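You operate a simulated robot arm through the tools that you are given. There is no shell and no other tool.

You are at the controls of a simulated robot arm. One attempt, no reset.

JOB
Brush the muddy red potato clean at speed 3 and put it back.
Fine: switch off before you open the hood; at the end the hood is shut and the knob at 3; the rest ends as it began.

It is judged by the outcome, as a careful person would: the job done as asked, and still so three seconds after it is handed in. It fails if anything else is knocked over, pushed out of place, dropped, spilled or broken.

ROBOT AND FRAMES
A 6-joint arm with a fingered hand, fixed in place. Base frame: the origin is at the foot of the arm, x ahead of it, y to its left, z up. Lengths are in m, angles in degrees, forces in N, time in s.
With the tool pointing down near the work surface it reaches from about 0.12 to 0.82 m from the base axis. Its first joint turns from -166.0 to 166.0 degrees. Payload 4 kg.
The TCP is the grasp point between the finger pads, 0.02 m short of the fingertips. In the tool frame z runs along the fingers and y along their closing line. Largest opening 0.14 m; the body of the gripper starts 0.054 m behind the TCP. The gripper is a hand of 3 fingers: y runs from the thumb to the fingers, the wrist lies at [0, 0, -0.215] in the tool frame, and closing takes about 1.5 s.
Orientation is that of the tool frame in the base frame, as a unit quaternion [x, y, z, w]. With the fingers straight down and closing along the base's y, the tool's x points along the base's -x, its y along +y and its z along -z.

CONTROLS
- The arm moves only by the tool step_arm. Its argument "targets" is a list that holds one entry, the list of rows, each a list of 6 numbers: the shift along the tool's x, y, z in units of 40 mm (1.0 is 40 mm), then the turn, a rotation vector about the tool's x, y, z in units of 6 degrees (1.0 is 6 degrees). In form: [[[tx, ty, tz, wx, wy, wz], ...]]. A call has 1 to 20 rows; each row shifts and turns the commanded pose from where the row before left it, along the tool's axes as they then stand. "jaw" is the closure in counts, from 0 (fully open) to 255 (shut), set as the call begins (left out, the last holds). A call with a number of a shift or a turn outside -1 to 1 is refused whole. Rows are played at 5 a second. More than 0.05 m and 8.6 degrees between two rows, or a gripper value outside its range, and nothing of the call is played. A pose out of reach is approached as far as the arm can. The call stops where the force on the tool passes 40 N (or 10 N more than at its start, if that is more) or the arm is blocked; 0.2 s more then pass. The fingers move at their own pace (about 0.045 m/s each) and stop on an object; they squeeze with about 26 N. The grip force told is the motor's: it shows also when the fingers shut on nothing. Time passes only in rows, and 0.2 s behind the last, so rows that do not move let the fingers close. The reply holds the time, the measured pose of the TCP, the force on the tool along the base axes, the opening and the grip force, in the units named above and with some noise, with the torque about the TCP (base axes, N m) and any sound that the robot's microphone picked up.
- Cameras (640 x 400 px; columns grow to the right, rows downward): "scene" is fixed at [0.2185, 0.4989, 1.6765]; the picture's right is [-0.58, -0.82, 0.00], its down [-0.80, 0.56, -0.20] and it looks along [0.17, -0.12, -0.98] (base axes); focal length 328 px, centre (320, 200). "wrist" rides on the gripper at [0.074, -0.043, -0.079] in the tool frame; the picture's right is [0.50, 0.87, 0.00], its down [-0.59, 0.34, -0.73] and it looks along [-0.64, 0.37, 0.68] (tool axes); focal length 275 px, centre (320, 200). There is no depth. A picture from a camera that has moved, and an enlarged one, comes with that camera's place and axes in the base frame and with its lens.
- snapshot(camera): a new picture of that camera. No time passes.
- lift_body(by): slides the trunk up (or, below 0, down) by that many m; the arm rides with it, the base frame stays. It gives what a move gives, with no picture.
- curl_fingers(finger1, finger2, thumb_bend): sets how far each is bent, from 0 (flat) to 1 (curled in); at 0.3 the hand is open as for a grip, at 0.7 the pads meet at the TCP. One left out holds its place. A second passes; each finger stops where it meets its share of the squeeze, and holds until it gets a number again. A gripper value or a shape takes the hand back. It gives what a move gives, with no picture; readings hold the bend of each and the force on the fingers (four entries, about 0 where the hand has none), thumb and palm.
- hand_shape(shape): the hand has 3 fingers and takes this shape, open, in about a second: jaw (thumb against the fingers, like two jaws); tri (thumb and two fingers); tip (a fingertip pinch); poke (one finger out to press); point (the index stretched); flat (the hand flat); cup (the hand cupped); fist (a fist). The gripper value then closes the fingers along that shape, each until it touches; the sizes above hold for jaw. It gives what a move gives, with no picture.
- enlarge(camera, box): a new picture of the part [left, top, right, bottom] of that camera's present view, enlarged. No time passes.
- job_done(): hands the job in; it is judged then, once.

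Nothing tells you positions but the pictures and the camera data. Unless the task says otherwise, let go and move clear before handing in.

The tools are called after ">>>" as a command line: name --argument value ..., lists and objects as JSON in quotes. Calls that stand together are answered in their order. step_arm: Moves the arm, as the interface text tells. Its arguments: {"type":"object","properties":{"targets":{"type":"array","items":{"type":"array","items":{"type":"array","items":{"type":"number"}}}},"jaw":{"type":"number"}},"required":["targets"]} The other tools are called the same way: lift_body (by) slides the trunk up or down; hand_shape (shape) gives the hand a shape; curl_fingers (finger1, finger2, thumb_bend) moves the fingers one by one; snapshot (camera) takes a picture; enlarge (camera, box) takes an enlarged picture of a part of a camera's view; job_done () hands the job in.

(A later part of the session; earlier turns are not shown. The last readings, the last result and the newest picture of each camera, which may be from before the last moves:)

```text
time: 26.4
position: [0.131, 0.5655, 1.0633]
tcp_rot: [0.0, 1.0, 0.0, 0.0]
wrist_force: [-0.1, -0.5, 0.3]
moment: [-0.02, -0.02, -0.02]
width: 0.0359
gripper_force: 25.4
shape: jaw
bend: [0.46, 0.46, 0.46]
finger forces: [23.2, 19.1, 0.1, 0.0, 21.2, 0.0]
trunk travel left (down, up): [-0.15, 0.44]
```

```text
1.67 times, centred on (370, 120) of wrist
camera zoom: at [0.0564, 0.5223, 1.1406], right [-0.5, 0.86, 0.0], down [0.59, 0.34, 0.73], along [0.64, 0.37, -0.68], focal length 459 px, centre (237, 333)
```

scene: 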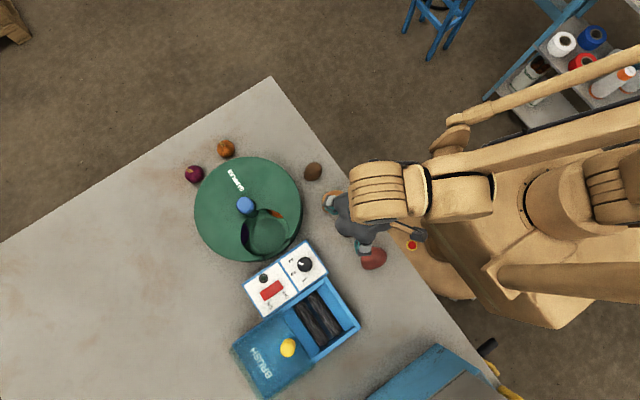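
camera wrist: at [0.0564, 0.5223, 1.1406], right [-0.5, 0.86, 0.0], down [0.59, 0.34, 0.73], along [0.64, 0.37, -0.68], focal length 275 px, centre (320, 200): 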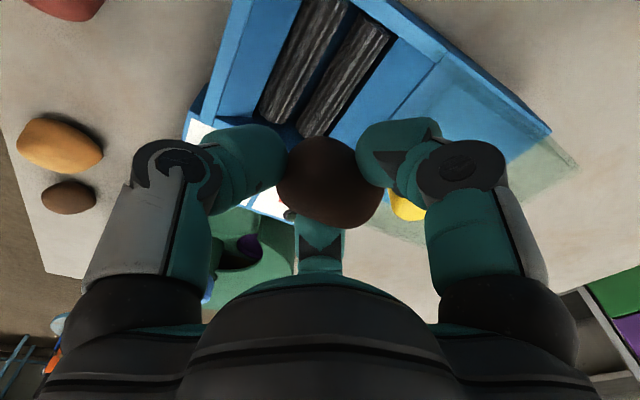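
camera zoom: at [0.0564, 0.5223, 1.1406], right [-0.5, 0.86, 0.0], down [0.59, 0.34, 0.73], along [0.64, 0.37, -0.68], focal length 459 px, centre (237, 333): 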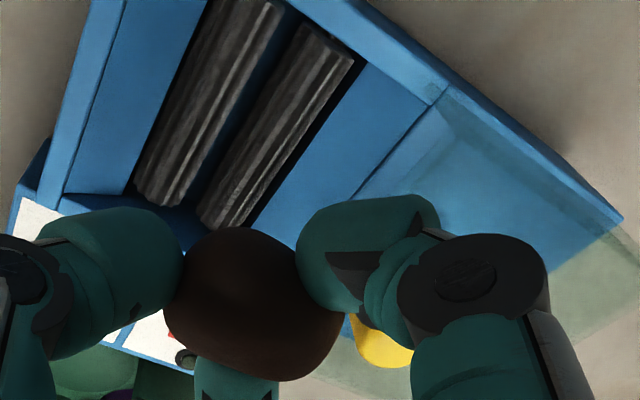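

The valley between the rollers is at (0.130, 0.564) and the hood edge at y≈0.62, so there is room. I'll lower the potato in, slowing down near contact.

>>> step_arm --targets '[[[0.0, -0.07, 0.6, 0, 0, 0], [0, 0, 0.6, 0, 0, 0], [0, 0, 0.5, 0, 0, 0], [0, 0, 0.2, 0, 0, 0]]]'

>>> snapshot --camera "wrist"

```text
time: 27.4
position: [0.1335, 0.5609, 0.9849]
tcp_rot: [0.001, 1.0, 0.001, 0.0]
wrist_force: [-0.3, -0.4, -0.6]
moment: [-0.03, -0.01, -0.01]
width: 0.0355
gripper_force: 26.1
shape: jaw
bend: [0.46, 0.46, 0.46]
finger forces: [23.2, 19.1, 0.1, 0.0, 21.1, 0.1]
trunk travel left (down, up): [-0.15, 0.44]
```

```text
taken
camera wrist: at [0.0589, 0.5179, 1.0636], right [-0.5, 0.87, 0.0], down [0.59, 0.34, 0.73], along [0.64, 0.37, -0.68], focal length 275 px, centre (320, 200)
```

wrist: 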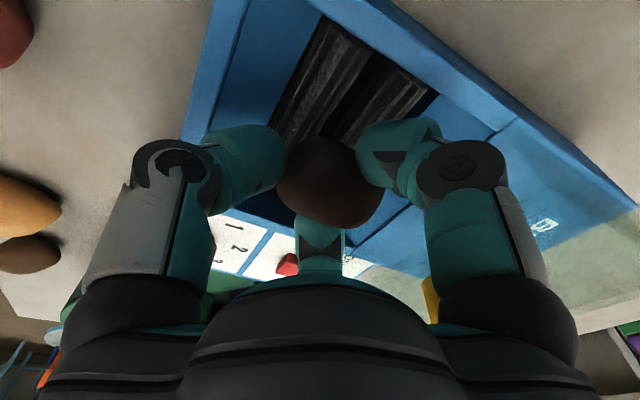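

>>> step_arm --targets '[[[0, 0.03, 0.1, 0, 0, 0], [0, 0, 0.1, 0, 0, 0], [0, 0, 0.08, 0, 0, 0]]]'

>>> enlarge --camera "wrist" --box '[180, 0, 560, 260]'

```text
time: 28.2
position: [0.1345, 0.5607, 0.9753]
tcp_rot: [0.0, 1.0, 0.0, 0.0]
wrist_force: [-0.4, -0.1, -0.5]
moment: [0.0, 0.02, -0.03]
width: 0.0355
gripper_force: 25.7
shape: jaw
bend: [0.46, 0.46, 0.46]
finger forces: [23.2, 19.1, 0.0, 0.1, 21.1, 0.0]
trunk travel left (down, up): [-0.15, 0.44]
```

```text
1.54 times, centred on (370, 130) of wrist
camera zoom: at [0.0588, 0.5183, 1.0537], right [-0.5, 0.87, 0.0], down [0.59, 0.34, 0.73], along [0.64, 0.37, -0.68], focal length 424 px, centre (243, 308)
```

zoom: 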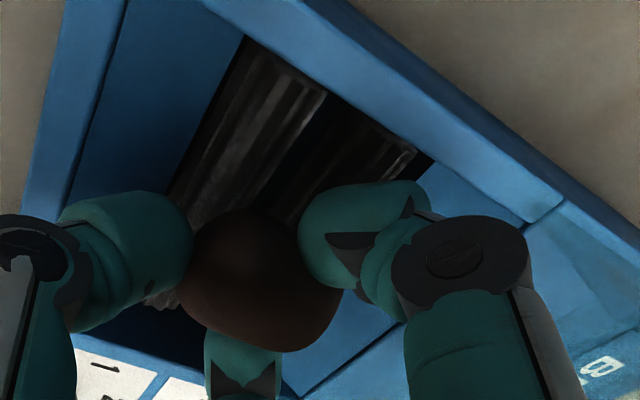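

>>> step_arm --targets '[[[0, 0, 0.06, 0, 0, 0], [0, 0, 0.06, 0, 0, 0]]]'

```text
time: 28.8
position: [0.1345, 0.5616, 0.9701]
tcp_rot: [0.0, 1.0, 0.001, 0.0]
wrist_force: [2.0, -1.0, 8.4]
moment: [0.15, -0.03, -0.04]
width: 0.036
gripper_force: 26.1
shape: jaw
bend: [0.46, 0.46, 0.46]
finger forces: [26.1, 23.6, 0.1, 0.0, 21.5, 0.0]
trunk travel left (down, up): [-0.15, 0.44]
```

Contact: 8 N upward at TCP z≈0.970, so the potato is resting on the rollers. I'll release it and rise.

>>> step_arm --targets '[[[0, 0, 0, 0, 0, 0], [0, 0, 0, 0, 0, 0], [0, 0, 0, 0, 0, 0], [0, 0, 0, 0, 0, 0], [0, 0, 0, 0, 0, 0]]]' --jaw 135

>>> enlarge --camera "wrist" --box '[180, 0, 560, 260]'

```text
time: 30.0
position: [0.1335, 0.5615, 0.9702]
tcp_rot: [0.0, 1.0, 0.001, 0.0]
wrist_force: [0.0, 2.3, 1.8]
moment: [-0.02, -0.02, 0.01]
width: 0.064
gripper_force: 0.0
shape: jaw
bend: [0.35, 0.35, 0.35]
finger forces: [0.1, 0.1, 0.0, 0.1, 3.3, 0.1]
trunk travel left (down, up): [-0.15, 0.44]
```

```text
1.54 times, centred on (370, 130) of wrist
camera zoom: at [0.0588, 0.5193, 1.0486], right [-0.5, 0.87, 0.0], down [0.59, 0.34, 0.73], along [0.64, 0.37, -0.68], focal length 424 px, centre (243, 308)
```

zoom: 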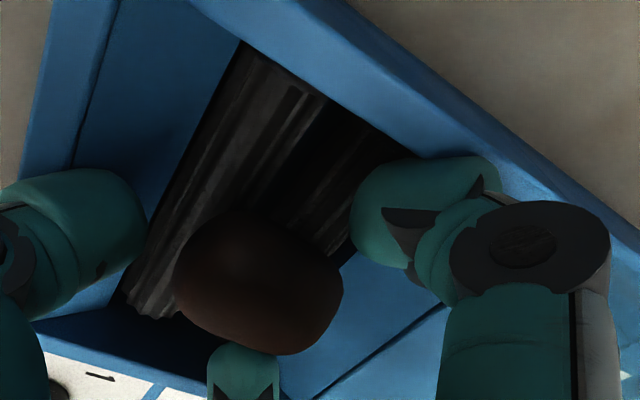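

Released; the thumb is brushing the inner wall lightly. I'll rise straight up and look.

>>> step_arm --targets '[[[0, 0, -0.4, 0, 0, 0], [0, 0, -0.7, 0, 0, 0], [0, 0, -0.8, 0, 0, 0], [0, 0, -0.8, 0, 0, 0], [0, 0, -0.6, 0, 0, 0]]]'

>>> snapshot --camera "wrist"

>>> enlarge --camera "scene" --box '[220, 220, 380, 400]'

```text
time: 31.2
position: [0.1366, 0.5628, 1.1009]
tcp_rot: [0.0, 1.0, 0.001, -0.001]
wrist_force: [0.2, 0.0, -0.1]
moment: [-0.01, 0.02, -0.02]
width: 0.0655
gripper_force: 0.1
shape: jaw
bend: [0.35, 0.35, 0.34]
finger forces: [0.1, 0.0, 0.0, 0.0, 0.0, 0.0]
trunk travel left (down, up): [-0.15, 0.44]
```

```text
taken
camera wrist: at [0.0598, 0.5197, 1.1794], right [-0.5, 0.87, 0.0], down [0.59, 0.34, 0.74], along [0.64, 0.37, -0.68], focal length 275 px, centre (320, 200)
```

wrist: 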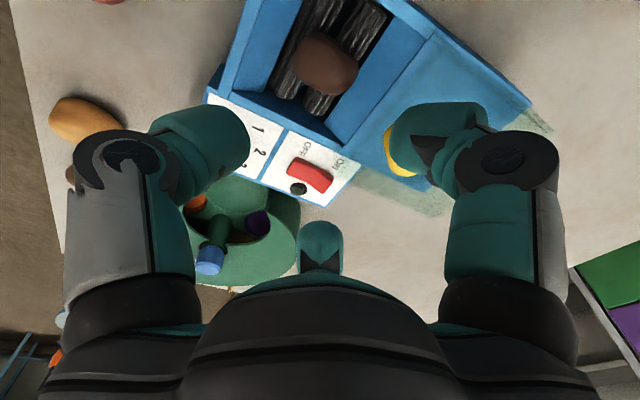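

```text
2.22 times, centred on (300, 310) of scene
camera zoom: at [0.2185, 0.4989, 1.6765], right [-0.58, -0.82, 0.0], down [-0.8, 0.56, -0.2], along [0.17, -0.12, -0.98], focal length 730 px, centre (364, -44)
```

zoom: 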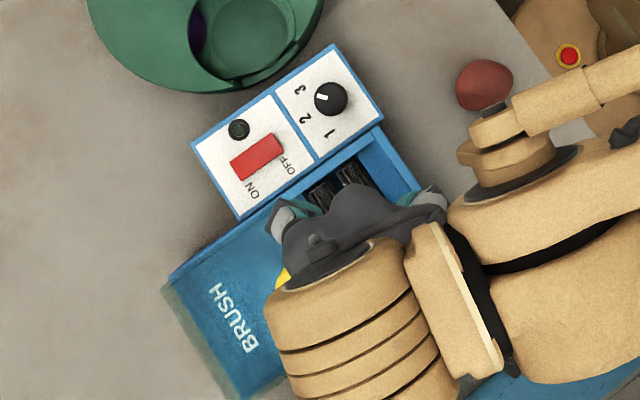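

The potato sits on the rollers. Before sliding the hood I need a clear look at its yellow handle, so I'll move the camera to view it better.

>>> step_arm --targets '[[[0.5, -0.8, 0, 0, 0, -1], [0.5, -0.8, 0, 0, 0, -1], [0.3, -0.8, 0, 0, 0, -1], [0, -0.5, 0, 0, 0, -1], [0, 0, 0, 0, 0, -1], [0, 0, 0, 0, 0, -1], [0, 0, 0, 0, 0, -1], [0, 0, 0, 0, 0, -1], [0, 0, 0, 0, 0, -1], [0, 0, 0, 0, 0, -1]]]'

>>> snapshot --camera "wrist"

>>> enlarge --camera "scene" --box '[220, 220, 380, 400]'

```text
time: 33.4
position: [0.0988, 0.4437, 1.1001]
tcp_rot: [-0.5, 0.866, 0.001, 0.001]
wrist_force: [-0.1, -0.3, 0.5]
moment: [-0.02, 0.0, -0.03]
width: 0.0663
gripper_force: 0.1
shape: jaw
bend: [0.35, 0.35, 0.34]
finger forces: [0.0, 0.1, 0.1, 0.1, 0.0, 0.1]
trunk travel left (down, up): [-0.15, 0.44]
```

```text
taken
camera wrist: at [0.0985, 0.3585, 1.1801], right [-1.0, 0.0, 0.0], down [0.0, 0.68, 0.74], along [0.0, 0.74, -0.68], focal length 275 px, centre (320, 200)
```

wrist: 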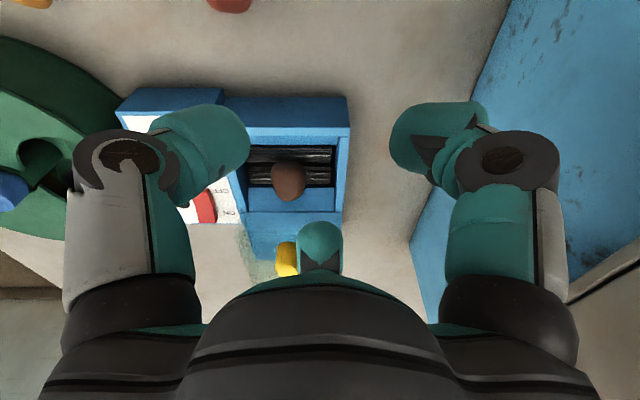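

```text
2.22 times, centred on (300, 310) of scene
camera zoom: at [0.2185, 0.4989, 1.6765], right [-0.58, -0.82, 0.0], down [-0.8, 0.56, -0.2], along [0.17, -0.12, -0.98], focal length 730 px, centre (364, -44)
```

zoom: 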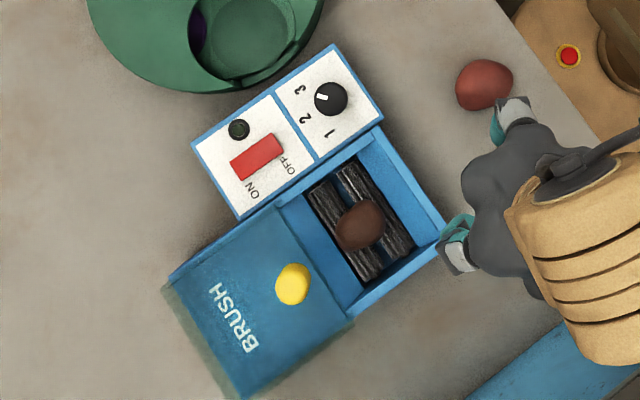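

The scene view shows the knob near (0.135, 0.633). I'll tilt the camera for a lower-angle look at how the handle stands on the hood.

>>> step_arm --targets '[[[-0.6, -0.62, 0.375, 0, 0, 0], [-0.6, -0.62, 0.375, 0, 0, 0], [-0.6, -0.62, 0.375, 0, 0, 0], [0, 0, 0, -0.5, -0.87, 0], [0, 0, 0, -0.5, -0.87, 0], [0, 0, 0, -0.5, -0.87, 0], [0, 0, 0, -0.5, -0.87, 0]]]'

>>> snapshot --camera "wrist"

```text
time: 35.0
position: [0.2006, 0.4672, 1.0562]
tcp_rot: [-0.489, 0.847, 0.181, 0.105]
wrist_force: [1.0, -0.3, -0.1]
moment: [0.01, -0.01, 0.02]
width: 0.0662
gripper_force: 0.1
shape: jaw
bend: [0.35, 0.35, 0.34]
finger forces: [0.0, 0.0, 0.0, 0.0, 0.1, 0.0]
trunk travel left (down, up): [-0.15, 0.44]
```

```text
taken
camera wrist: at [0.1988, 0.3579, 1.0924], right [-1.0, 0.0, 0.0], down [0.0, 0.32, 0.95], along [0.0, 0.95, -0.32], focal length 275 px, centre (320, 200)
```

wrist: 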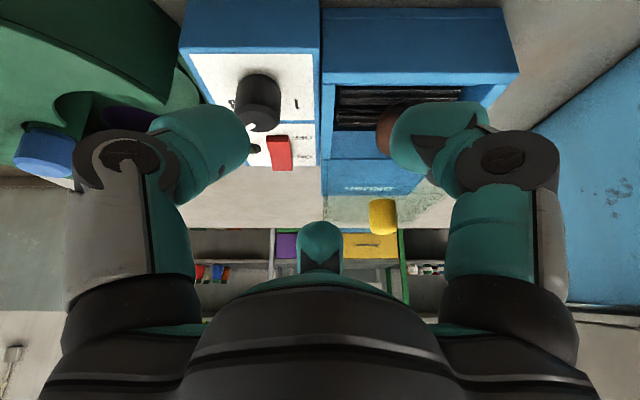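

>>> enlarge --camera "wrist" --box '[300, 80, 460, 250]'

>>> enlarge --camera "scene" --box '[240, 300, 340, 400]'

```text
2.35 times, centred on (380, 165) of wrist
camera zoom: at [0.1988, 0.3579, 1.0924], right [-1.0, 0.0, 0.0], down [0.0, 0.32, 0.95], along [0.0, 0.95, -0.32], focal length 648 px, centre (179, 282)
```

zoom: 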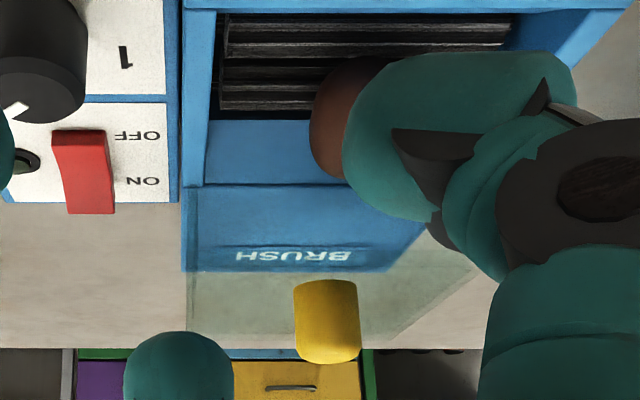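

```text
4.00 times, centred on (290, 350) of scene
camera zoom: at [0.2185, 0.4989, 1.6765], right [-0.58, -0.82, 0.0], down [-0.8, 0.56, -0.2], along [0.17, -0.12, -0.98], focal length 1313 px, centre (440, -400)
```

zoom: 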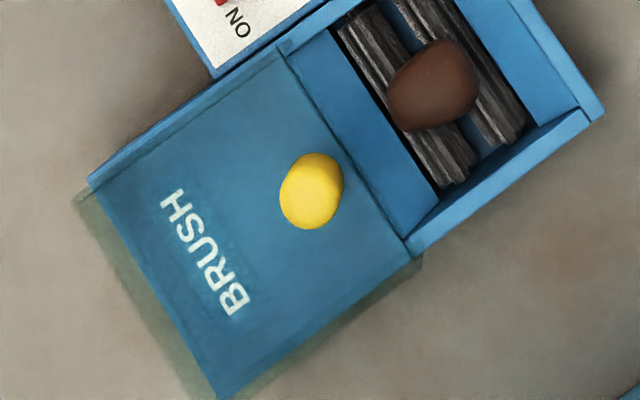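

Now it is clear: the hood is a see-through cover with its top at z≈1.0, standing over the BRUSH deck, and the yellow knob sits near its front edge at about (0.1345, 0.632), z 1.005–1.037. It should slide toward −y to close. I'll level the hand and go above the knob.

>>> step_arm --targets '[[[0, 0, 0, 0.5, 0.87, 0], [0, 0, 0, 0.5, 0.87, 0], [0, 0, 0, 0.5, 0.87, 0], [0, 0, 0, 0.5, 0.87, 0], [0, 0, -0.7, 0, 0, 0], [-0.458, 0.582, -0.08, 0, 0, 0], [-0.458, 0.582, -0.08, 0, 0, 0], [-0.458, 0.582, -0.08, 0, 0, 0], [-0.458, 0.582, -0.08, 0, 0, 0], [-0.458, 0.582, -0.08, 0, 0, 0], [-0.458, 0.582, 0, 0, 0, 0]]]' --jaw 125

>>> snapshot --camera "wrist"

>>> enlarge --camera "scene" --box '[220, 220, 380, 400]'

```text
time: 37.4
position: [0.1348, 0.6346, 1.0998]
tcp_rot: [-0.5, 0.866, 0.0, 0.0]
wrist_force: [-0.5, 1.1, 0.4]
moment: [-0.01, 0.0, 0.0]
width: 0.0709
gripper_force: 0.0
shape: jaw
bend: [0.34, 0.34, 0.33]
finger forces: [0.0, 0.0, 0.0, 0.0, 0.0, 0.0]
trunk travel left (down, up): [-0.15, 0.44]
```

```text
taken
camera wrist: at [0.1334, 0.5487, 1.178], right [-1.0, 0.0, 0.0], down [0.0, 0.68, 0.73], along [0.0, 0.73, -0.68], focal length 275 px, centre (320, 200)
```

wrist: 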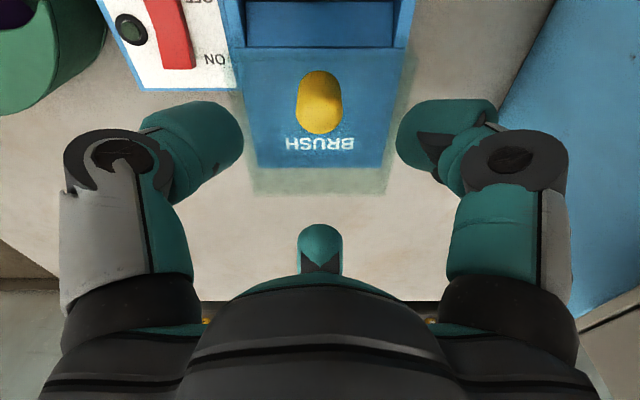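

```text
2.22 times, centred on (300, 310) of scene
camera zoom: at [0.2185, 0.4989, 1.6765], right [-0.58, -0.82, 0.0], down [-0.8, 0.56, -0.2], along [0.17, -0.12, -0.98], focal length 730 px, centre (364, -44)
```

zoom: 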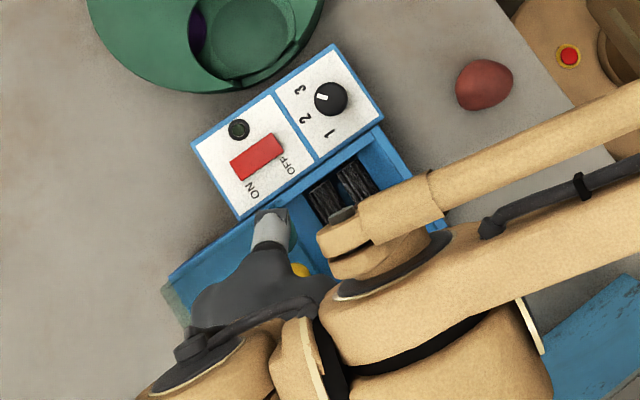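

The knob lies at about (0.133, 0.630). I'll centre on it and lower around it.

>>> step_arm --targets '[[[0.087, -0.05, 0.5, 0, 0, 0], [0, 0, 0.5, 0, 0, 0], [0, 0, 0.4, 0, 0, 0], [0, 0, 0.3, 0, 0, 0]]]'

>>> snapshot --camera "wrist"

```text
time: 38.4
position: [0.1328, 0.6315, 1.0315]
tcp_rot: [-0.5, 0.866, 0.001, 0.001]
wrist_force: [-0.2, 0.1, 0.1]
moment: [0.03, 0.0, -0.01]
width: 0.071
gripper_force: 0.1
shape: jaw
bend: [0.34, 0.34, 0.33]
finger forces: [0.1, 0.1, 0.0, 0.1, 0.0, 0.0]
trunk travel left (down, up): [-0.15, 0.44]
```

```text
taken
camera wrist: at [0.1322, 0.5457, 1.1094], right [-1.0, 0.0, 0.0], down [0.0, 0.68, 0.74], along [0.0, 0.74, -0.68], focal length 275 px, centre (320, 200)
```

wrist: 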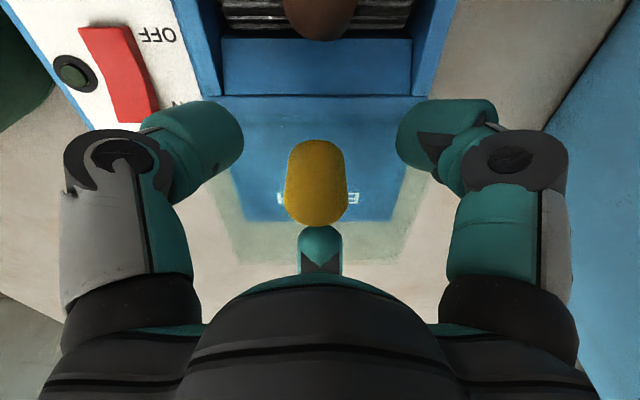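

>>> step_arm --targets '[[[0, 0, 0, 0, 0, 0], [0, 0, 0, 0, 0, 0], [0, 0, 0, 0, 0, 0], [0, 0, 0, 0, 0, 0], [0, 0, 0, 0, 0, 0], [0, 0, 0, 0, 0, 0]]]' --jaw 225

>>> snapshot --camera "wrist"

```text
time: 39.8
position: [0.1326, 0.6309, 1.0303]
tcp_rot: [-0.5, 0.866, 0.0, 0.0]
wrist_force: [-1.0, -1.9, -6.7]
moment: [-0.1, 0.09, 0.0]
width: 0.0231
gripper_force: 26.0
shape: jaw
bend: [0.59, 0.5, 0.51]
finger forces: [24.9, 20.9, 0.0, 0.1, 20.7, 0.0]
trunk travel left (down, up): [-0.15, 0.44]
```

```text
taken
camera wrist: at [0.132, 0.5456, 1.1095], right [-1.0, 0.0, 0.0], down [0.0, 0.68, 0.73], along [0.0, 0.73, -0.68], focal length 275 px, centre (320, 200)
```

wrist: 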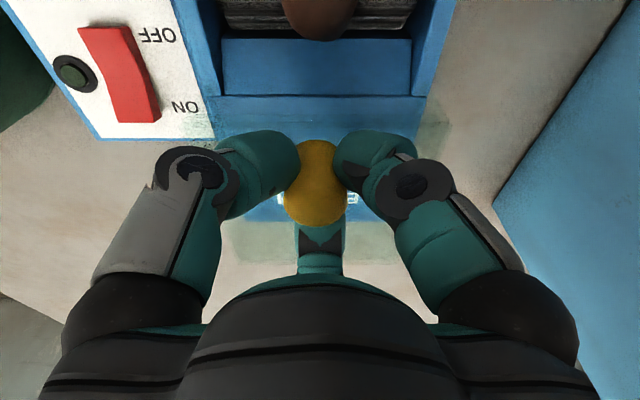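

The knob is gripped. I'll slide it −y by a small test amount first.

>>> step_arm --targets '[[[0.2165, -0.125, 0, 0, 0, 0], [0.2165, -0.125, 0, 0, 0, 0]]]'

>>> snapshot --camera "wrist"

>>> enlarge --camera "scene" --box '[220, 220, 380, 400]'

```text
time: 40.4
position: [0.1321, 0.6103, 1.031]
tcp_rot: [-0.499, 0.866, 0.0, 0.0]
wrist_force: [-3.2, -1.2, -7.5]
moment: [-0.08, 0.15, -0.02]
width: 0.0226
gripper_force: 26.0
shape: jaw
bend: [0.59, 0.5, 0.51]
finger forces: [24.8, 21.0, 0.0, 0.1, 19.8, 0.1]
trunk travel left (down, up): [-0.15, 0.44]
```

```text
taken
camera wrist: at [0.1321, 0.5246, 1.1096], right [-1.0, 0.0, 0.0], down [0.0, 0.68, 0.73], along [0.0, 0.73, -0.68], focal length 275 px, centre (320, 200)
```

wrist: 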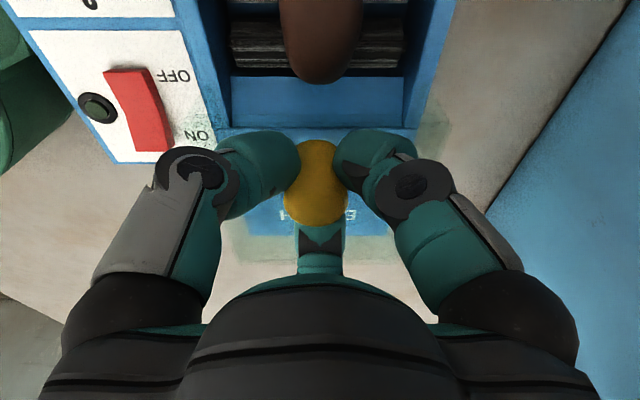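

```text
2.22 times, centred on (300, 310) of scene
camera zoom: at [0.2185, 0.4989, 1.6765], right [-0.58, -0.82, 0.0], down [-0.8, 0.56, -0.2], along [0.17, -0.12, -0.98], focal length 730 px, centre (364, -44)
```

zoom: 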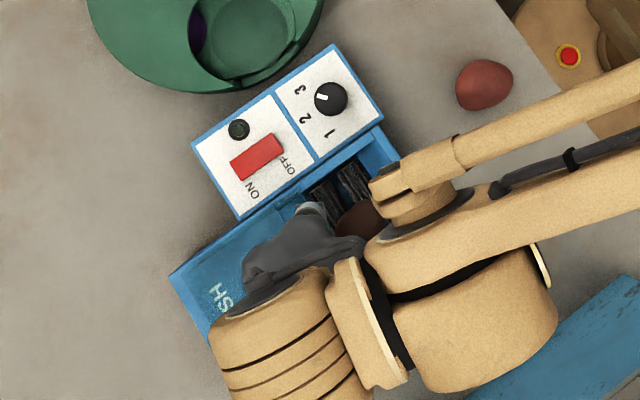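

The hood slides easily with the hand. I'll continue closing.

>>> step_arm --targets '[[[0.2165, -0.125, 0, 0, 0, 0], [0.2165, -0.125, 0, 0, 0, 0], [0.2165, -0.125, 0, 0, 0, 0], [0.2165, -0.125, 0, 0, 0, 0], [0.2165, -0.125, 0, 0, 0, 0], [0.2165, -0.125, 0, 0, 0, 0], [0.2165, -0.125, 0, 0, 0, 0]]]'

>>> snapshot --camera "wrist"

>>> enlarge --camera "scene" --box '[220, 220, 380, 400]'

```text
time: 42.0
position: [0.1322, 0.5385, 1.0317]
tcp_rot: [-0.5, 0.866, 0.0, 0.001]
wrist_force: [-4.6, -0.6, -25.7]
moment: [-0.08, 0.16, 0.0]
width: 0.0224
gripper_force: 25.9
shape: jaw
bend: [0.59, 0.5, 0.51]
finger forces: [21.5, 19.0, 0.1, 0.0, 17.0, 0.0]
trunk travel left (down, up): [-0.15, 0.44]
```

```text
taken
camera wrist: at [0.1323, 0.4542, 1.1108], right [-1.0, 0.0, 0.0], down [0.0, 0.68, 0.73], along [0.0, 0.73, -0.68], focal length 275 px, centre (320, 200)
```

wrist: 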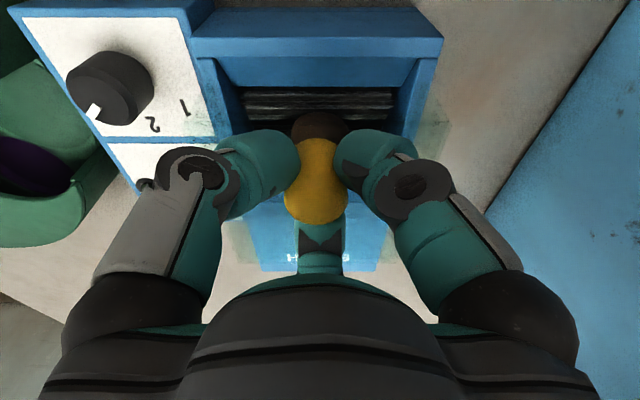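

```text
2.22 times, centred on (300, 310) of scene
camera zoom: at [0.2185, 0.4989, 1.6765], right [-0.58, -0.82, 0.0], down [-0.8, 0.56, -0.2], along [0.17, -0.12, -0.98], focal length 730 px, centre (364, -44)
```

zoom: 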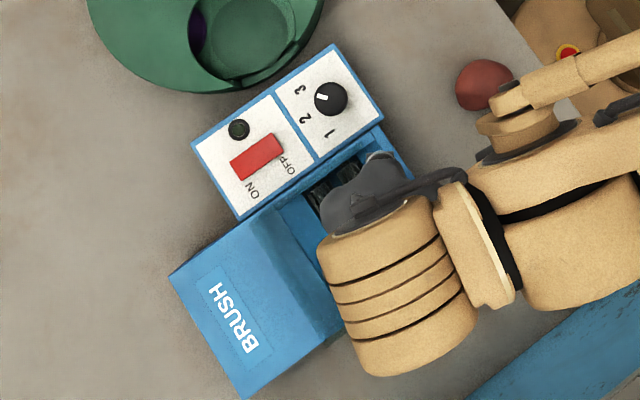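

Slid about 0.09 m; the tool is being pulled down a little, so I'll ease it down a millimetre and continue in smaller steps until the end stop.

>>> step_arm --targets '[[[0, 0, 0.035, 0, 0, 0], [0.13, -0.075, 0, 0, 0, 0], [0.13, -0.075, 0, 0, 0, 0], [0.11, -0.0625, 0, 0, 0, 0]]]'

```text
time: 43.0
position: [0.1325, 0.5223, 1.0318]
tcp_rot: [-0.5, 0.866, -0.001, 0.0]
wrist_force: [-3.0, 0.3, -9.5]
moment: [-0.03, 0.15, 0.02]
width: 0.0223
gripper_force: 25.9
shape: jaw
bend: [0.59, 0.5, 0.51]
finger forces: [23.3, 21.5, 0.0, 0.1, 19.4, 0.0]
trunk travel left (down, up): [-0.15, 0.44]
```

>>> step_arm --targets '[[[0.09, -0.05, 0, 0, 0, 0], [0.09, -0.05, 0, 0, 0, 0], [0.09, -0.05, 0, 0, 0, 0]]]'

>>> snapshot --camera "wrist"

>>> enlarge --camera "scene" --box '[220, 220, 380, 400]'

```text
time: 43.8
position: [0.1324, 0.5124, 1.0308]
tcp_rot: [-0.499, 0.866, 0.0, 0.0]
wrist_force: [-1.2, 27.5, 17.0]
moment: [1.0, 0.02, -0.09]
width: 0.0237
gripper_force: 25.9
shape: jaw
bend: [0.84, 0.44, 0.55]
finger forces: [13.9, 43.9, 0.0, 0.0, 9.5, 0.0]
trunk travel left (down, up): [-0.15, 0.44]
```

```text
taken
camera wrist: at [0.1317, 0.4268, 1.109], right [-1.0, 0.0, 0.0], down [0.0, 0.68, 0.73], along [0.0, 0.73, -0.68], focal length 275 px, centre (320, 200)
```

wrist: 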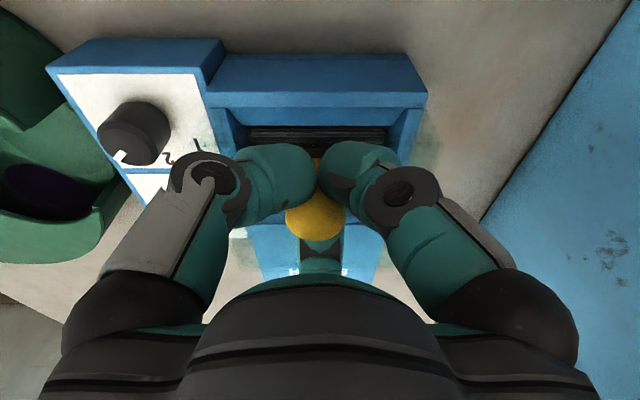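

```text
2.22 times, centred on (300, 310) of scene
camera zoom: at [0.2185, 0.4989, 1.6765], right [-0.58, -0.82, 0.0], down [-0.8, 0.56, -0.2], along [0.17, -0.12, -0.98], focal length 730 px, centre (364, -44)
```

zoom: 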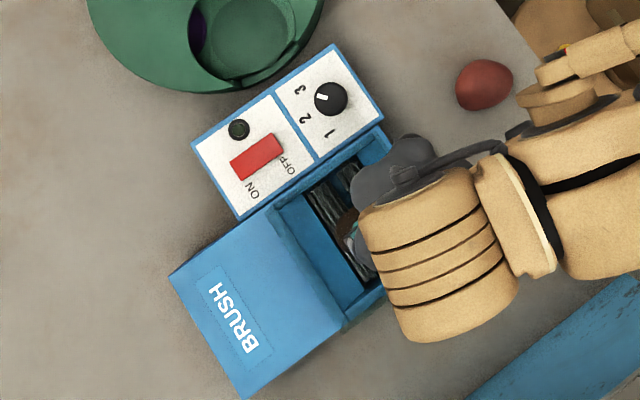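

The hood has hit its end stop, with the force at 27 N in y. I'll ease back slightly, release and rise to look.

>>> step_arm --targets '[[[-0.13, 0.075, 0, 0, 0, 0], [0, 0, 0, 0, 0, 0], [0, 0, 0, 0, 0, 0], [0, 0, 0, 0, 0, 0], [0, 0, 0, 0, 0, 0], [0, 0, 0, 0, 0, 0]]]' --jaw 120

>>> step_arm --targets '[[[0, 0, -0.5, 0, 0, 0], [0, 0, -0.8, 0, 0, 0], [0, 0, -0.8, 0, 0, 0], [0.3, -0.3, -0.5, 0, 0, 0]]]'

>>> snapshot --camera "wrist"

>>> enlarge --camera "scene" --box '[220, 220, 380, 400]'

```text
time: 45.2
position: [0.1326, 0.5151, 1.0303]
tcp_rot: [-0.5, 0.866, 0.001, 0.001]
wrist_force: [0.9, 0.6, 0.6]
moment: [0.0, -0.02, 0.02]
width: 0.0737
gripper_force: 0.0
shape: jaw
bend: [0.33, 0.33, 0.32]
finger forces: [0.0, 0.1, 0.0, 0.1, 0.0, 0.1]
trunk travel left (down, up): [-0.15, 0.44]
```

```text
time: 46.2
position: [0.1379, 0.5001, 1.1354]
tcp_rot: [-0.501, 0.865, -0.001, 0.001]
wrist_force: [0.2, -0.6, 0.1]
moment: [0.01, 0.0, -0.01]
width: 0.0736
gripper_force: 0.1
shape: jaw
bend: [0.33, 0.33, 0.32]
finger forces: [0.0, 0.0, 0.0, 0.1, 0.0, 0.1]
trunk travel left (down, up): [-0.15, 0.44]
```

```text
taken
camera wrist: at [0.1379, 0.415, 1.2146], right [-1.0, 0.0, 0.0], down [0.0, 0.68, 0.74], along [0.0, 0.74, -0.68], focal length 275 px, centre (320, 200)
```

wrist: 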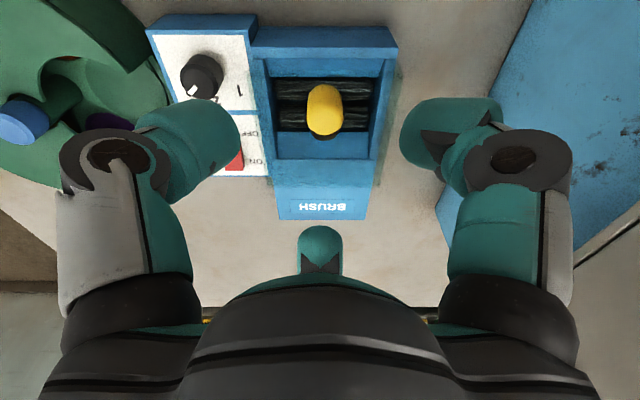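

```text
2.22 times, centred on (300, 310) of scene
camera zoom: at [0.2185, 0.4989, 1.6765], right [-0.58, -0.82, 0.0], down [-0.8, 0.56, -0.2], along [0.17, -0.12, -0.98], focal length 730 px, centre (364, -44)
```

zoom: 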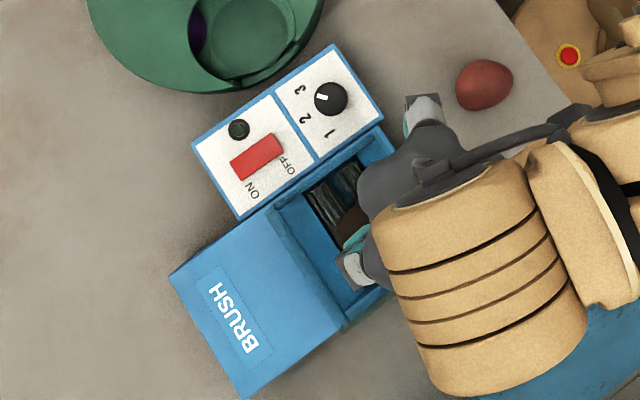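

>>> enlarge --camera "wrist" --box '[140, 0, 440, 230]'

```text
1.74 times, centred on (290, 115) of wrist
camera zoom: at [0.1379, 0.415, 1.2146], right [-1.0, 0.0, 0.0], down [0.0, 0.68, 0.74], along [0.0, 0.74, -0.68], focal length 479 px, centre (372, 348)
```

zoom: 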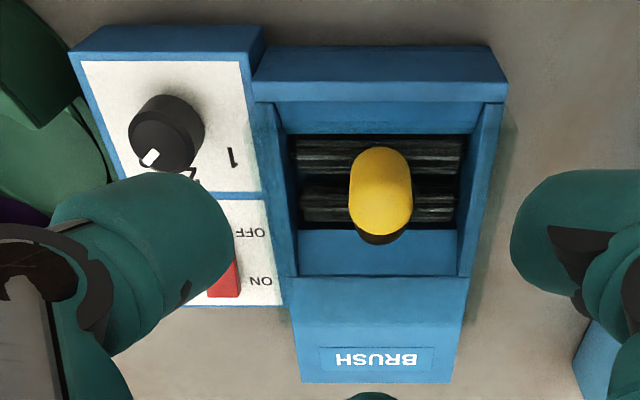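

The hood is shut over the potato. Next is the switch: I'll take the poke shape in free air and see where that fingertip is.

>>> hand_shape --shape "poke"

>>> snapshot --camera "wrist"

>>> snapshot --camera "scene"

```text
time: 47.1
position: [0.1403, 0.501, 1.1344]
tcp_rot: [-0.5, 0.866, 0.0, 0.001]
wrist_force: [-0.7, 1.2, -0.5]
moment: [0.01, 0.0, -0.01]
width: 0.0001
gripper_force: 0.0
shape: poke
bend: [0.28, 0.28, 0.72]
finger forces: [0.0, 0.0, 0.1, 0.0, 0.1, 0.0]
trunk travel left (down, up): [-0.15, 0.44]
```

```text
taken
camera wrist: at [0.1383, 0.4154, 1.214], right [-1.0, 0.0, 0.0], down [0.0, 0.68, 0.74], along [0.0, 0.74, -0.68], focal length 275 px, centre (320, 200)
```

wrist: 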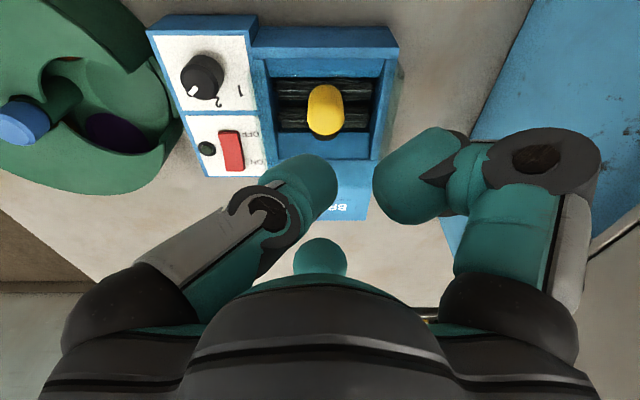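

```text
taken
```

scene: 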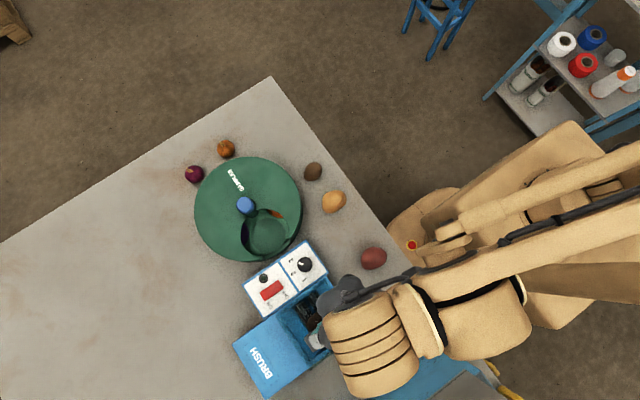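

>>> hand_shape --shape "point"

>>> snapshot --camera "wrist"

>>> enlarge --camera "scene" --box '[270, 220, 430, 400]'

```text
time: 48.0
position: [0.1383, 0.5008, 1.1349]
tcp_rot: [-0.5, 0.866, 0.0, 0.0]
wrist_force: [0.7, 0.4, 0.1]
moment: [-0.01, 0.02, 0.01]
width: 0.0
gripper_force: 0.0
shape: point
bend: [0.82, 1.0, 0.56]
finger forces: [0.0, 0.0, 0.0, 0.0, 0.1, 0.0]
trunk travel left (down, up): [-0.15, 0.44]
```

```text
taken
camera wrist: at [0.1383, 0.4151, 1.2141], right [-1.0, 0.0, 0.0], down [0.0, 0.68, 0.74], along [0.0, 0.74, -0.68], focal length 275 px, centre (320, 200)
```

wrist: 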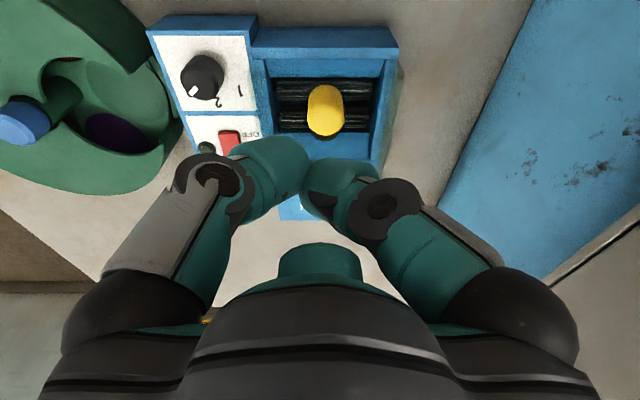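

```text
2.22 times, centred on (350, 310) of scene
camera zoom: at [0.2185, 0.4989, 1.6765], right [-0.58, -0.82, 0.0], down [-0.8, 0.56, -0.2], along [0.17, -0.12, -0.98], focal length 730 px, centre (253, -44)
```

zoom: 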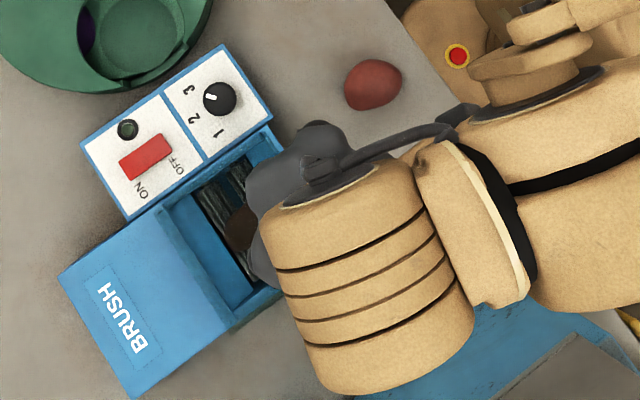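

>>> hand_shape --shape "jaw"

>>> step_arm --targets '[[[0, 0, 0, 0, 0, 0], [0, 0, 0, 0, 0, 0], [0, 0, 0, 0, 0, 0], [0, 0, 0, 0, 0, 0], [0, 0, 0, 0, 0, 0], [0, 0, 0, 0, 0, 0], [0, 0, 0, 0, 0, 0], [0, 0, 0, 0, 0, 0]]]' --jaw 255

>>> snapshot --camera "wrist"

```text
time: 48.9
position: [0.1421, 0.5013, 1.1357]
tcp_rot: [-0.5, 0.866, 0.0, 0.001]
wrist_force: [0.2, 0.1, -0.5]
moment: [0.01, -0.02, -0.02]
width: 0.1401
gripper_force: 0.0
shape: jaw
bend: [0.3, 0.3, 0.3]
finger forces: [0.0, 0.0, 0.1, 0.1, 0.0, 0.0]
trunk travel left (down, up): [-0.15, 0.44]
```

```text
time: 50.7
position: [0.1386, 0.499, 1.1368]
tcp_rot: [-0.5, 0.866, 0.001, 0.001]
wrist_force: [0.1, -0.3, -0.4]
moment: [-0.03, 0.05, 0.0]
width: 0.0
gripper_force: 5.3
shape: jaw
bend: [0.72, 0.72, 0.7]
finger forces: [0.1, 0.0, 0.1, 0.1, 0.0, 0.0]
trunk travel left (down, up): [-0.15, 0.44]
```

```text
taken
camera wrist: at [0.1383, 0.415, 1.2142], right [-1.0, 0.0, 0.0], down [0.0, 0.68, 0.74], along [0.0, 0.74, -0.68], focal length 275 px, centre (320, 200)
```

wrist: 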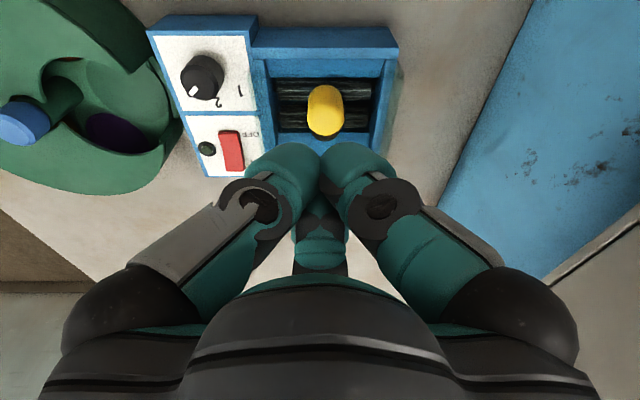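

Fully closed, the hand makes a compact poker with its tips 0.02 m beyond the TCP. The ON end of the rocker is near (0.241, 0.629), so I'll turn to φ=90°, which keeps the knuckles off the hood, and hover above it.

>>> step_arm --targets '[[[0, 0, 0, 0, 0, -1], [0, 0, 0, 0, 0, -1], [0, 0, 0, 0, 0, -1], [0, 0, 0, 0, 0, -1], [0, 0, 0, 0, 0, -1], [-0.642, -0.513, 0.425, 0, 0, 0], [-0.642, -0.513, 0.425, 0, 0, 0], [-0.642, -0.513, 0.425, 0, 0, 0], [-0.642, -0.513, 0.425, 0, 0, 0], [-0.642, -0.513, 0.425, 0, 0, 0]]]'

>>> snapshot --camera "wrist"

>>> enlarge --camera "scene" --box '[220, 220, 380, 400]'

```text
time: 52.9
position: [0.2372, 0.6282, 1.0509]
tcp_rot: [-0.707, 0.707, 0.0, -0.001]
wrist_force: [0.0, 0.6, -0.1]
moment: [-0.02, 0.03, 0.02]
width: 0.0
gripper_force: 25.9
shape: jaw
bend: [0.73, 0.73, 0.7]
finger forces: [0.0, 0.0, 0.0, 0.0, 0.0, 0.1]
trunk travel left (down, up): [-0.15, 0.44]
```

```text
taken
camera wrist: at [0.2794, 0.5549, 1.1296], right [-0.87, -0.5, 0.0], down [-0.34, 0.59, 0.73], along [-0.37, 0.64, -0.68], focal length 275 px, centre (320, 200)
```

wrist: 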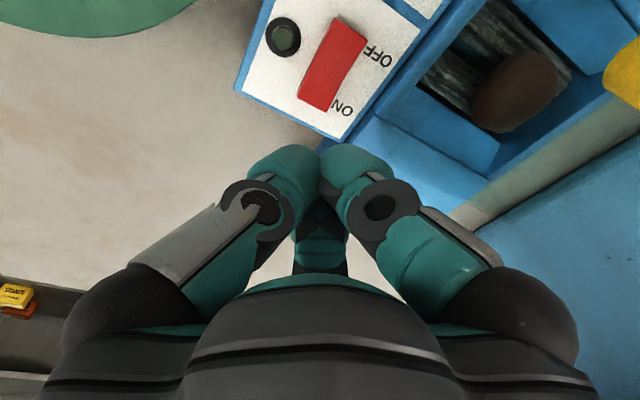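

```text
2.22 times, centred on (300, 310) of scene
camera zoom: at [0.2185, 0.4989, 1.6765], right [-0.58, -0.82, 0.0], down [-0.8, 0.56, -0.2], along [0.17, -0.12, -0.98], focal length 730 px, centre (364, -44)
```

zoom: 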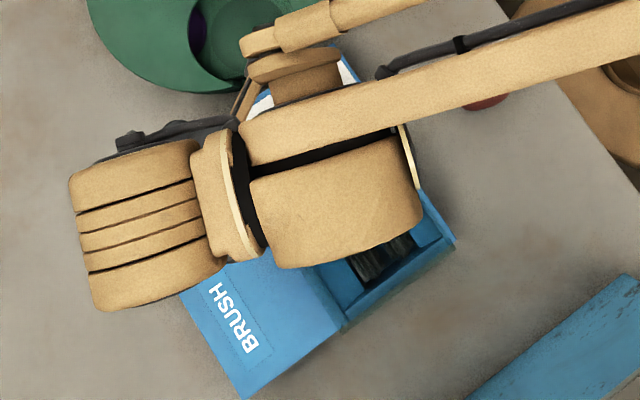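

The rocker spans y 0.587–0.631 at x≈0.240. I'll centre the tips over its ON half and come down close to it.

>>> step_arm --targets '[[[0.1, -0.14, 0.5, 0, 0, 0], [0, 0, 0.5, 0, 0, 0], [0, 0, 0.5, 0, 0, 0]]]'

>>> snapshot --camera "wrist"

```text
time: 53.7
position: [0.2441, 0.6256, 0.9912]
tcp_rot: [0.707, -0.707, 0.0, 0.0]
wrist_force: [-0.1, 1.4, -1.3]
moment: [0.0, 0.0, 0.01]
width: 0.0001
gripper_force: 26.1
shape: jaw
bend: [0.73, 0.73, 0.7]
finger forces: [0.1, 0.0, 0.1, 0.0, 0.0, 0.1]
trunk travel left (down, up): [-0.15, 0.44]
```

```text
taken
camera wrist: at [0.2858, 0.5519, 1.0695], right [-0.87, -0.5, 0.0], down [-0.34, 0.59, 0.73], along [-0.37, 0.64, -0.68], focal length 275 px, centre (320, 200)
```

wrist: 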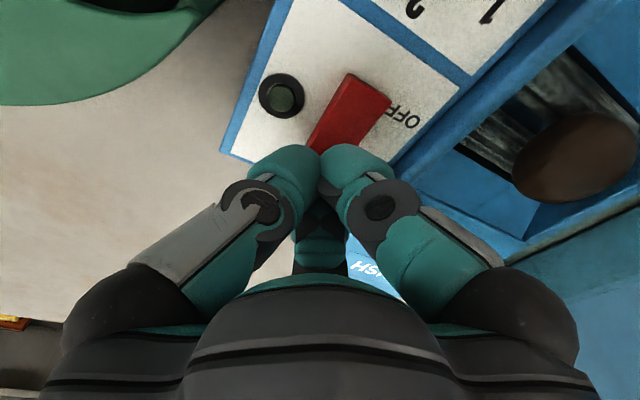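

>>> step_arm --targets '[[[0, 0, 0.1, 0, 0, 0], [0, 0, 0.1, 0, 0, 0], [0, 0, 0.05, 0, 0, 0]]]'

```text
time: 54.5
position: [0.2457, 0.6244, 0.9809]
tcp_rot: [0.707, -0.707, -0.001, -0.001]
wrist_force: [-0.5, -1.2, 2.0]
moment: [0.01, -0.01, 0.0]
width: 0.0
gripper_force: 26.1
shape: jaw
bend: [0.73, 0.73, 0.7]
finger forces: [0.1, 0.0, 0.0, 0.0, 0.0, 0.0]
trunk travel left (down, up): [-0.15, 0.44]
```

>>> step_arm --targets '[[[0, 0, 0.06, 0, 0, 0], [0, 0, 0.06, 0, 0, 0], [0, 0, 0.06, 0, 0, 0]]]'

>>> snapshot --camera "wrist"

```text
time: 55.1
position: [0.2443, 0.6241, 0.9789]
tcp_rot: [0.708, -0.706, 0.0, -0.003]
wrist_force: [-0.1, 2.0, 26.3]
moment: [-0.1, 0.02, 0.01]
width: 0.0002
gripper_force: 25.6
shape: jaw
bend: [0.72, 0.73, 0.7]
finger forces: [0.0, 0.0, 0.1, 0.0, 0.1, 0.0]
trunk travel left (down, up): [-0.15, 0.44]
stopped in row 3: the force on the tool passed its limit at 139 N (the readings are from after the stop); the commanded pose is now the measured one
```

```text
taken
camera wrist: at [0.2858, 0.5497, 1.0574], right [-0.87, -0.5, 0.0], down [-0.34, 0.58, 0.74], along [-0.37, 0.64, -0.68], focal length 275 px, centre (320, 200)
```

wrist: 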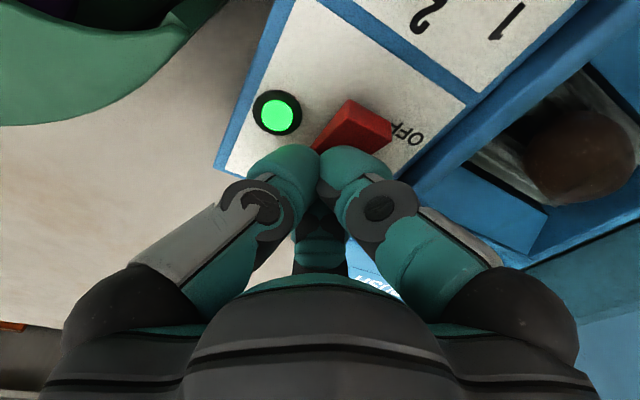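

The lamp lit green and the brushes are on. I'll lift off the switch and watch the potato through the hood.

>>> step_arm --targets '[[[0, 0, -0.3, 0, 0, 0], [0, 0, -0.5, 0, 0, 0], [0, 0, -0.6, 0, 0, 0]]]'

>>> snapshot --camera "wrist"

>>> enlarge --camera "wrist" --box '[380, 0, 640, 200]'

```text
time: 55.9
position: [0.2439, 0.625, 1.0345]
tcp_rot: [-0.707, 0.707, 0.001, 0.001]
wrist_force: [0.9, -0.5, -1.0]
moment: [0.02, 0.01, -0.03]
width: 0.0
gripper_force: 25.8
shape: jaw
bend: [0.72, 0.73, 0.7]
finger forces: [0.0, 0.1, 0.1, 0.1, 0.1, 0.1]
trunk travel left (down, up): [-0.15, 0.44]
```

```text
taken
camera wrist: at [0.2865, 0.5511, 1.1135], right [-0.87, -0.5, 0.0], down [-0.34, 0.59, 0.74], along [-0.37, 0.64, -0.68], focal length 275 px, centre (320, 200)
```

wrist: 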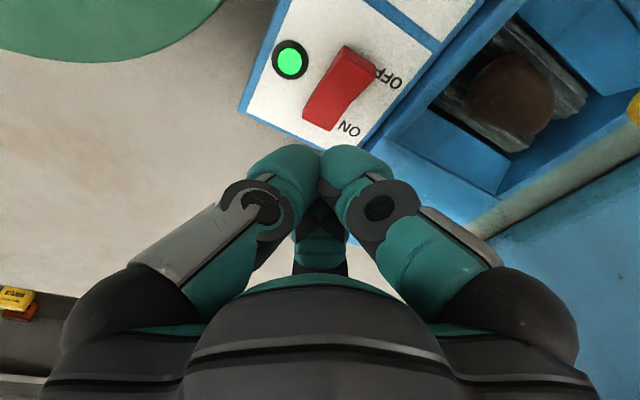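

```text
2.00 times, centred on (510, 100) of wrist
camera zoom: at [0.2865, 0.5511, 1.1135], right [-0.87, -0.5, 0.0], down [-0.34, 0.59, 0.74], along [-0.37, 0.64, -0.68], focal length 551 px, centre (-60, 400)
```

zoom: 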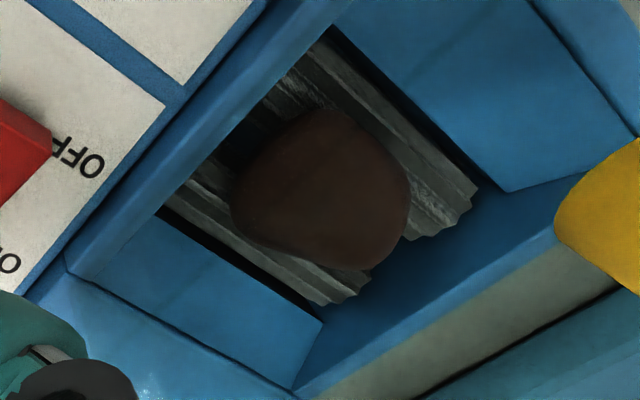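

The rollers are turning and the lamp is on. I'll wait in short stretches and compare the potato's colour.

>>> step_arm --targets '[[[0, 0, 0, 0, 0, 0], [0, 0, 0, 0, 0, 0], [0, 0, 0, 0, 0, 0], [0, 0, 0, 0, 0, 0], [0, 0, 0, 0, 0, 0], [0, 0, 0, 0, 0, 0], [0, 0, 0, 0, 0, 0], [0, 0, 0, 0, 0, 0]]]'

>>> enlarge --camera "wrist" --box '[380, 0, 640, 200]'

```text
time: 57.7
position: [0.2448, 0.6248, 1.0347]
tcp_rot: [0.707, -0.707, -0.001, -0.001]
wrist_force: [0.0, 0.1, -0.6]
moment: [0.0, 0.01, -0.02]
width: 0.0
gripper_force: 25.8
shape: jaw
bend: [0.72, 0.73, 0.7]
finger forces: [0.0, 0.0, 0.0, 0.0, 0.1, 0.1]
trunk travel left (down, up): [-0.15, 0.44]
```

```text
2.00 times, centred on (510, 100) of wrist
camera zoom: at [0.2867, 0.5516, 1.1129], right [-0.87, -0.5, 0.0], down [-0.34, 0.59, 0.74], along [-0.37, 0.64, -0.68], focal length 551 px, centre (-60, 400)
```

zoom: 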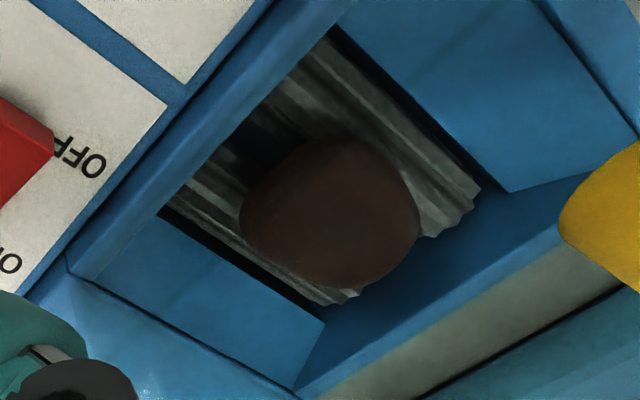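

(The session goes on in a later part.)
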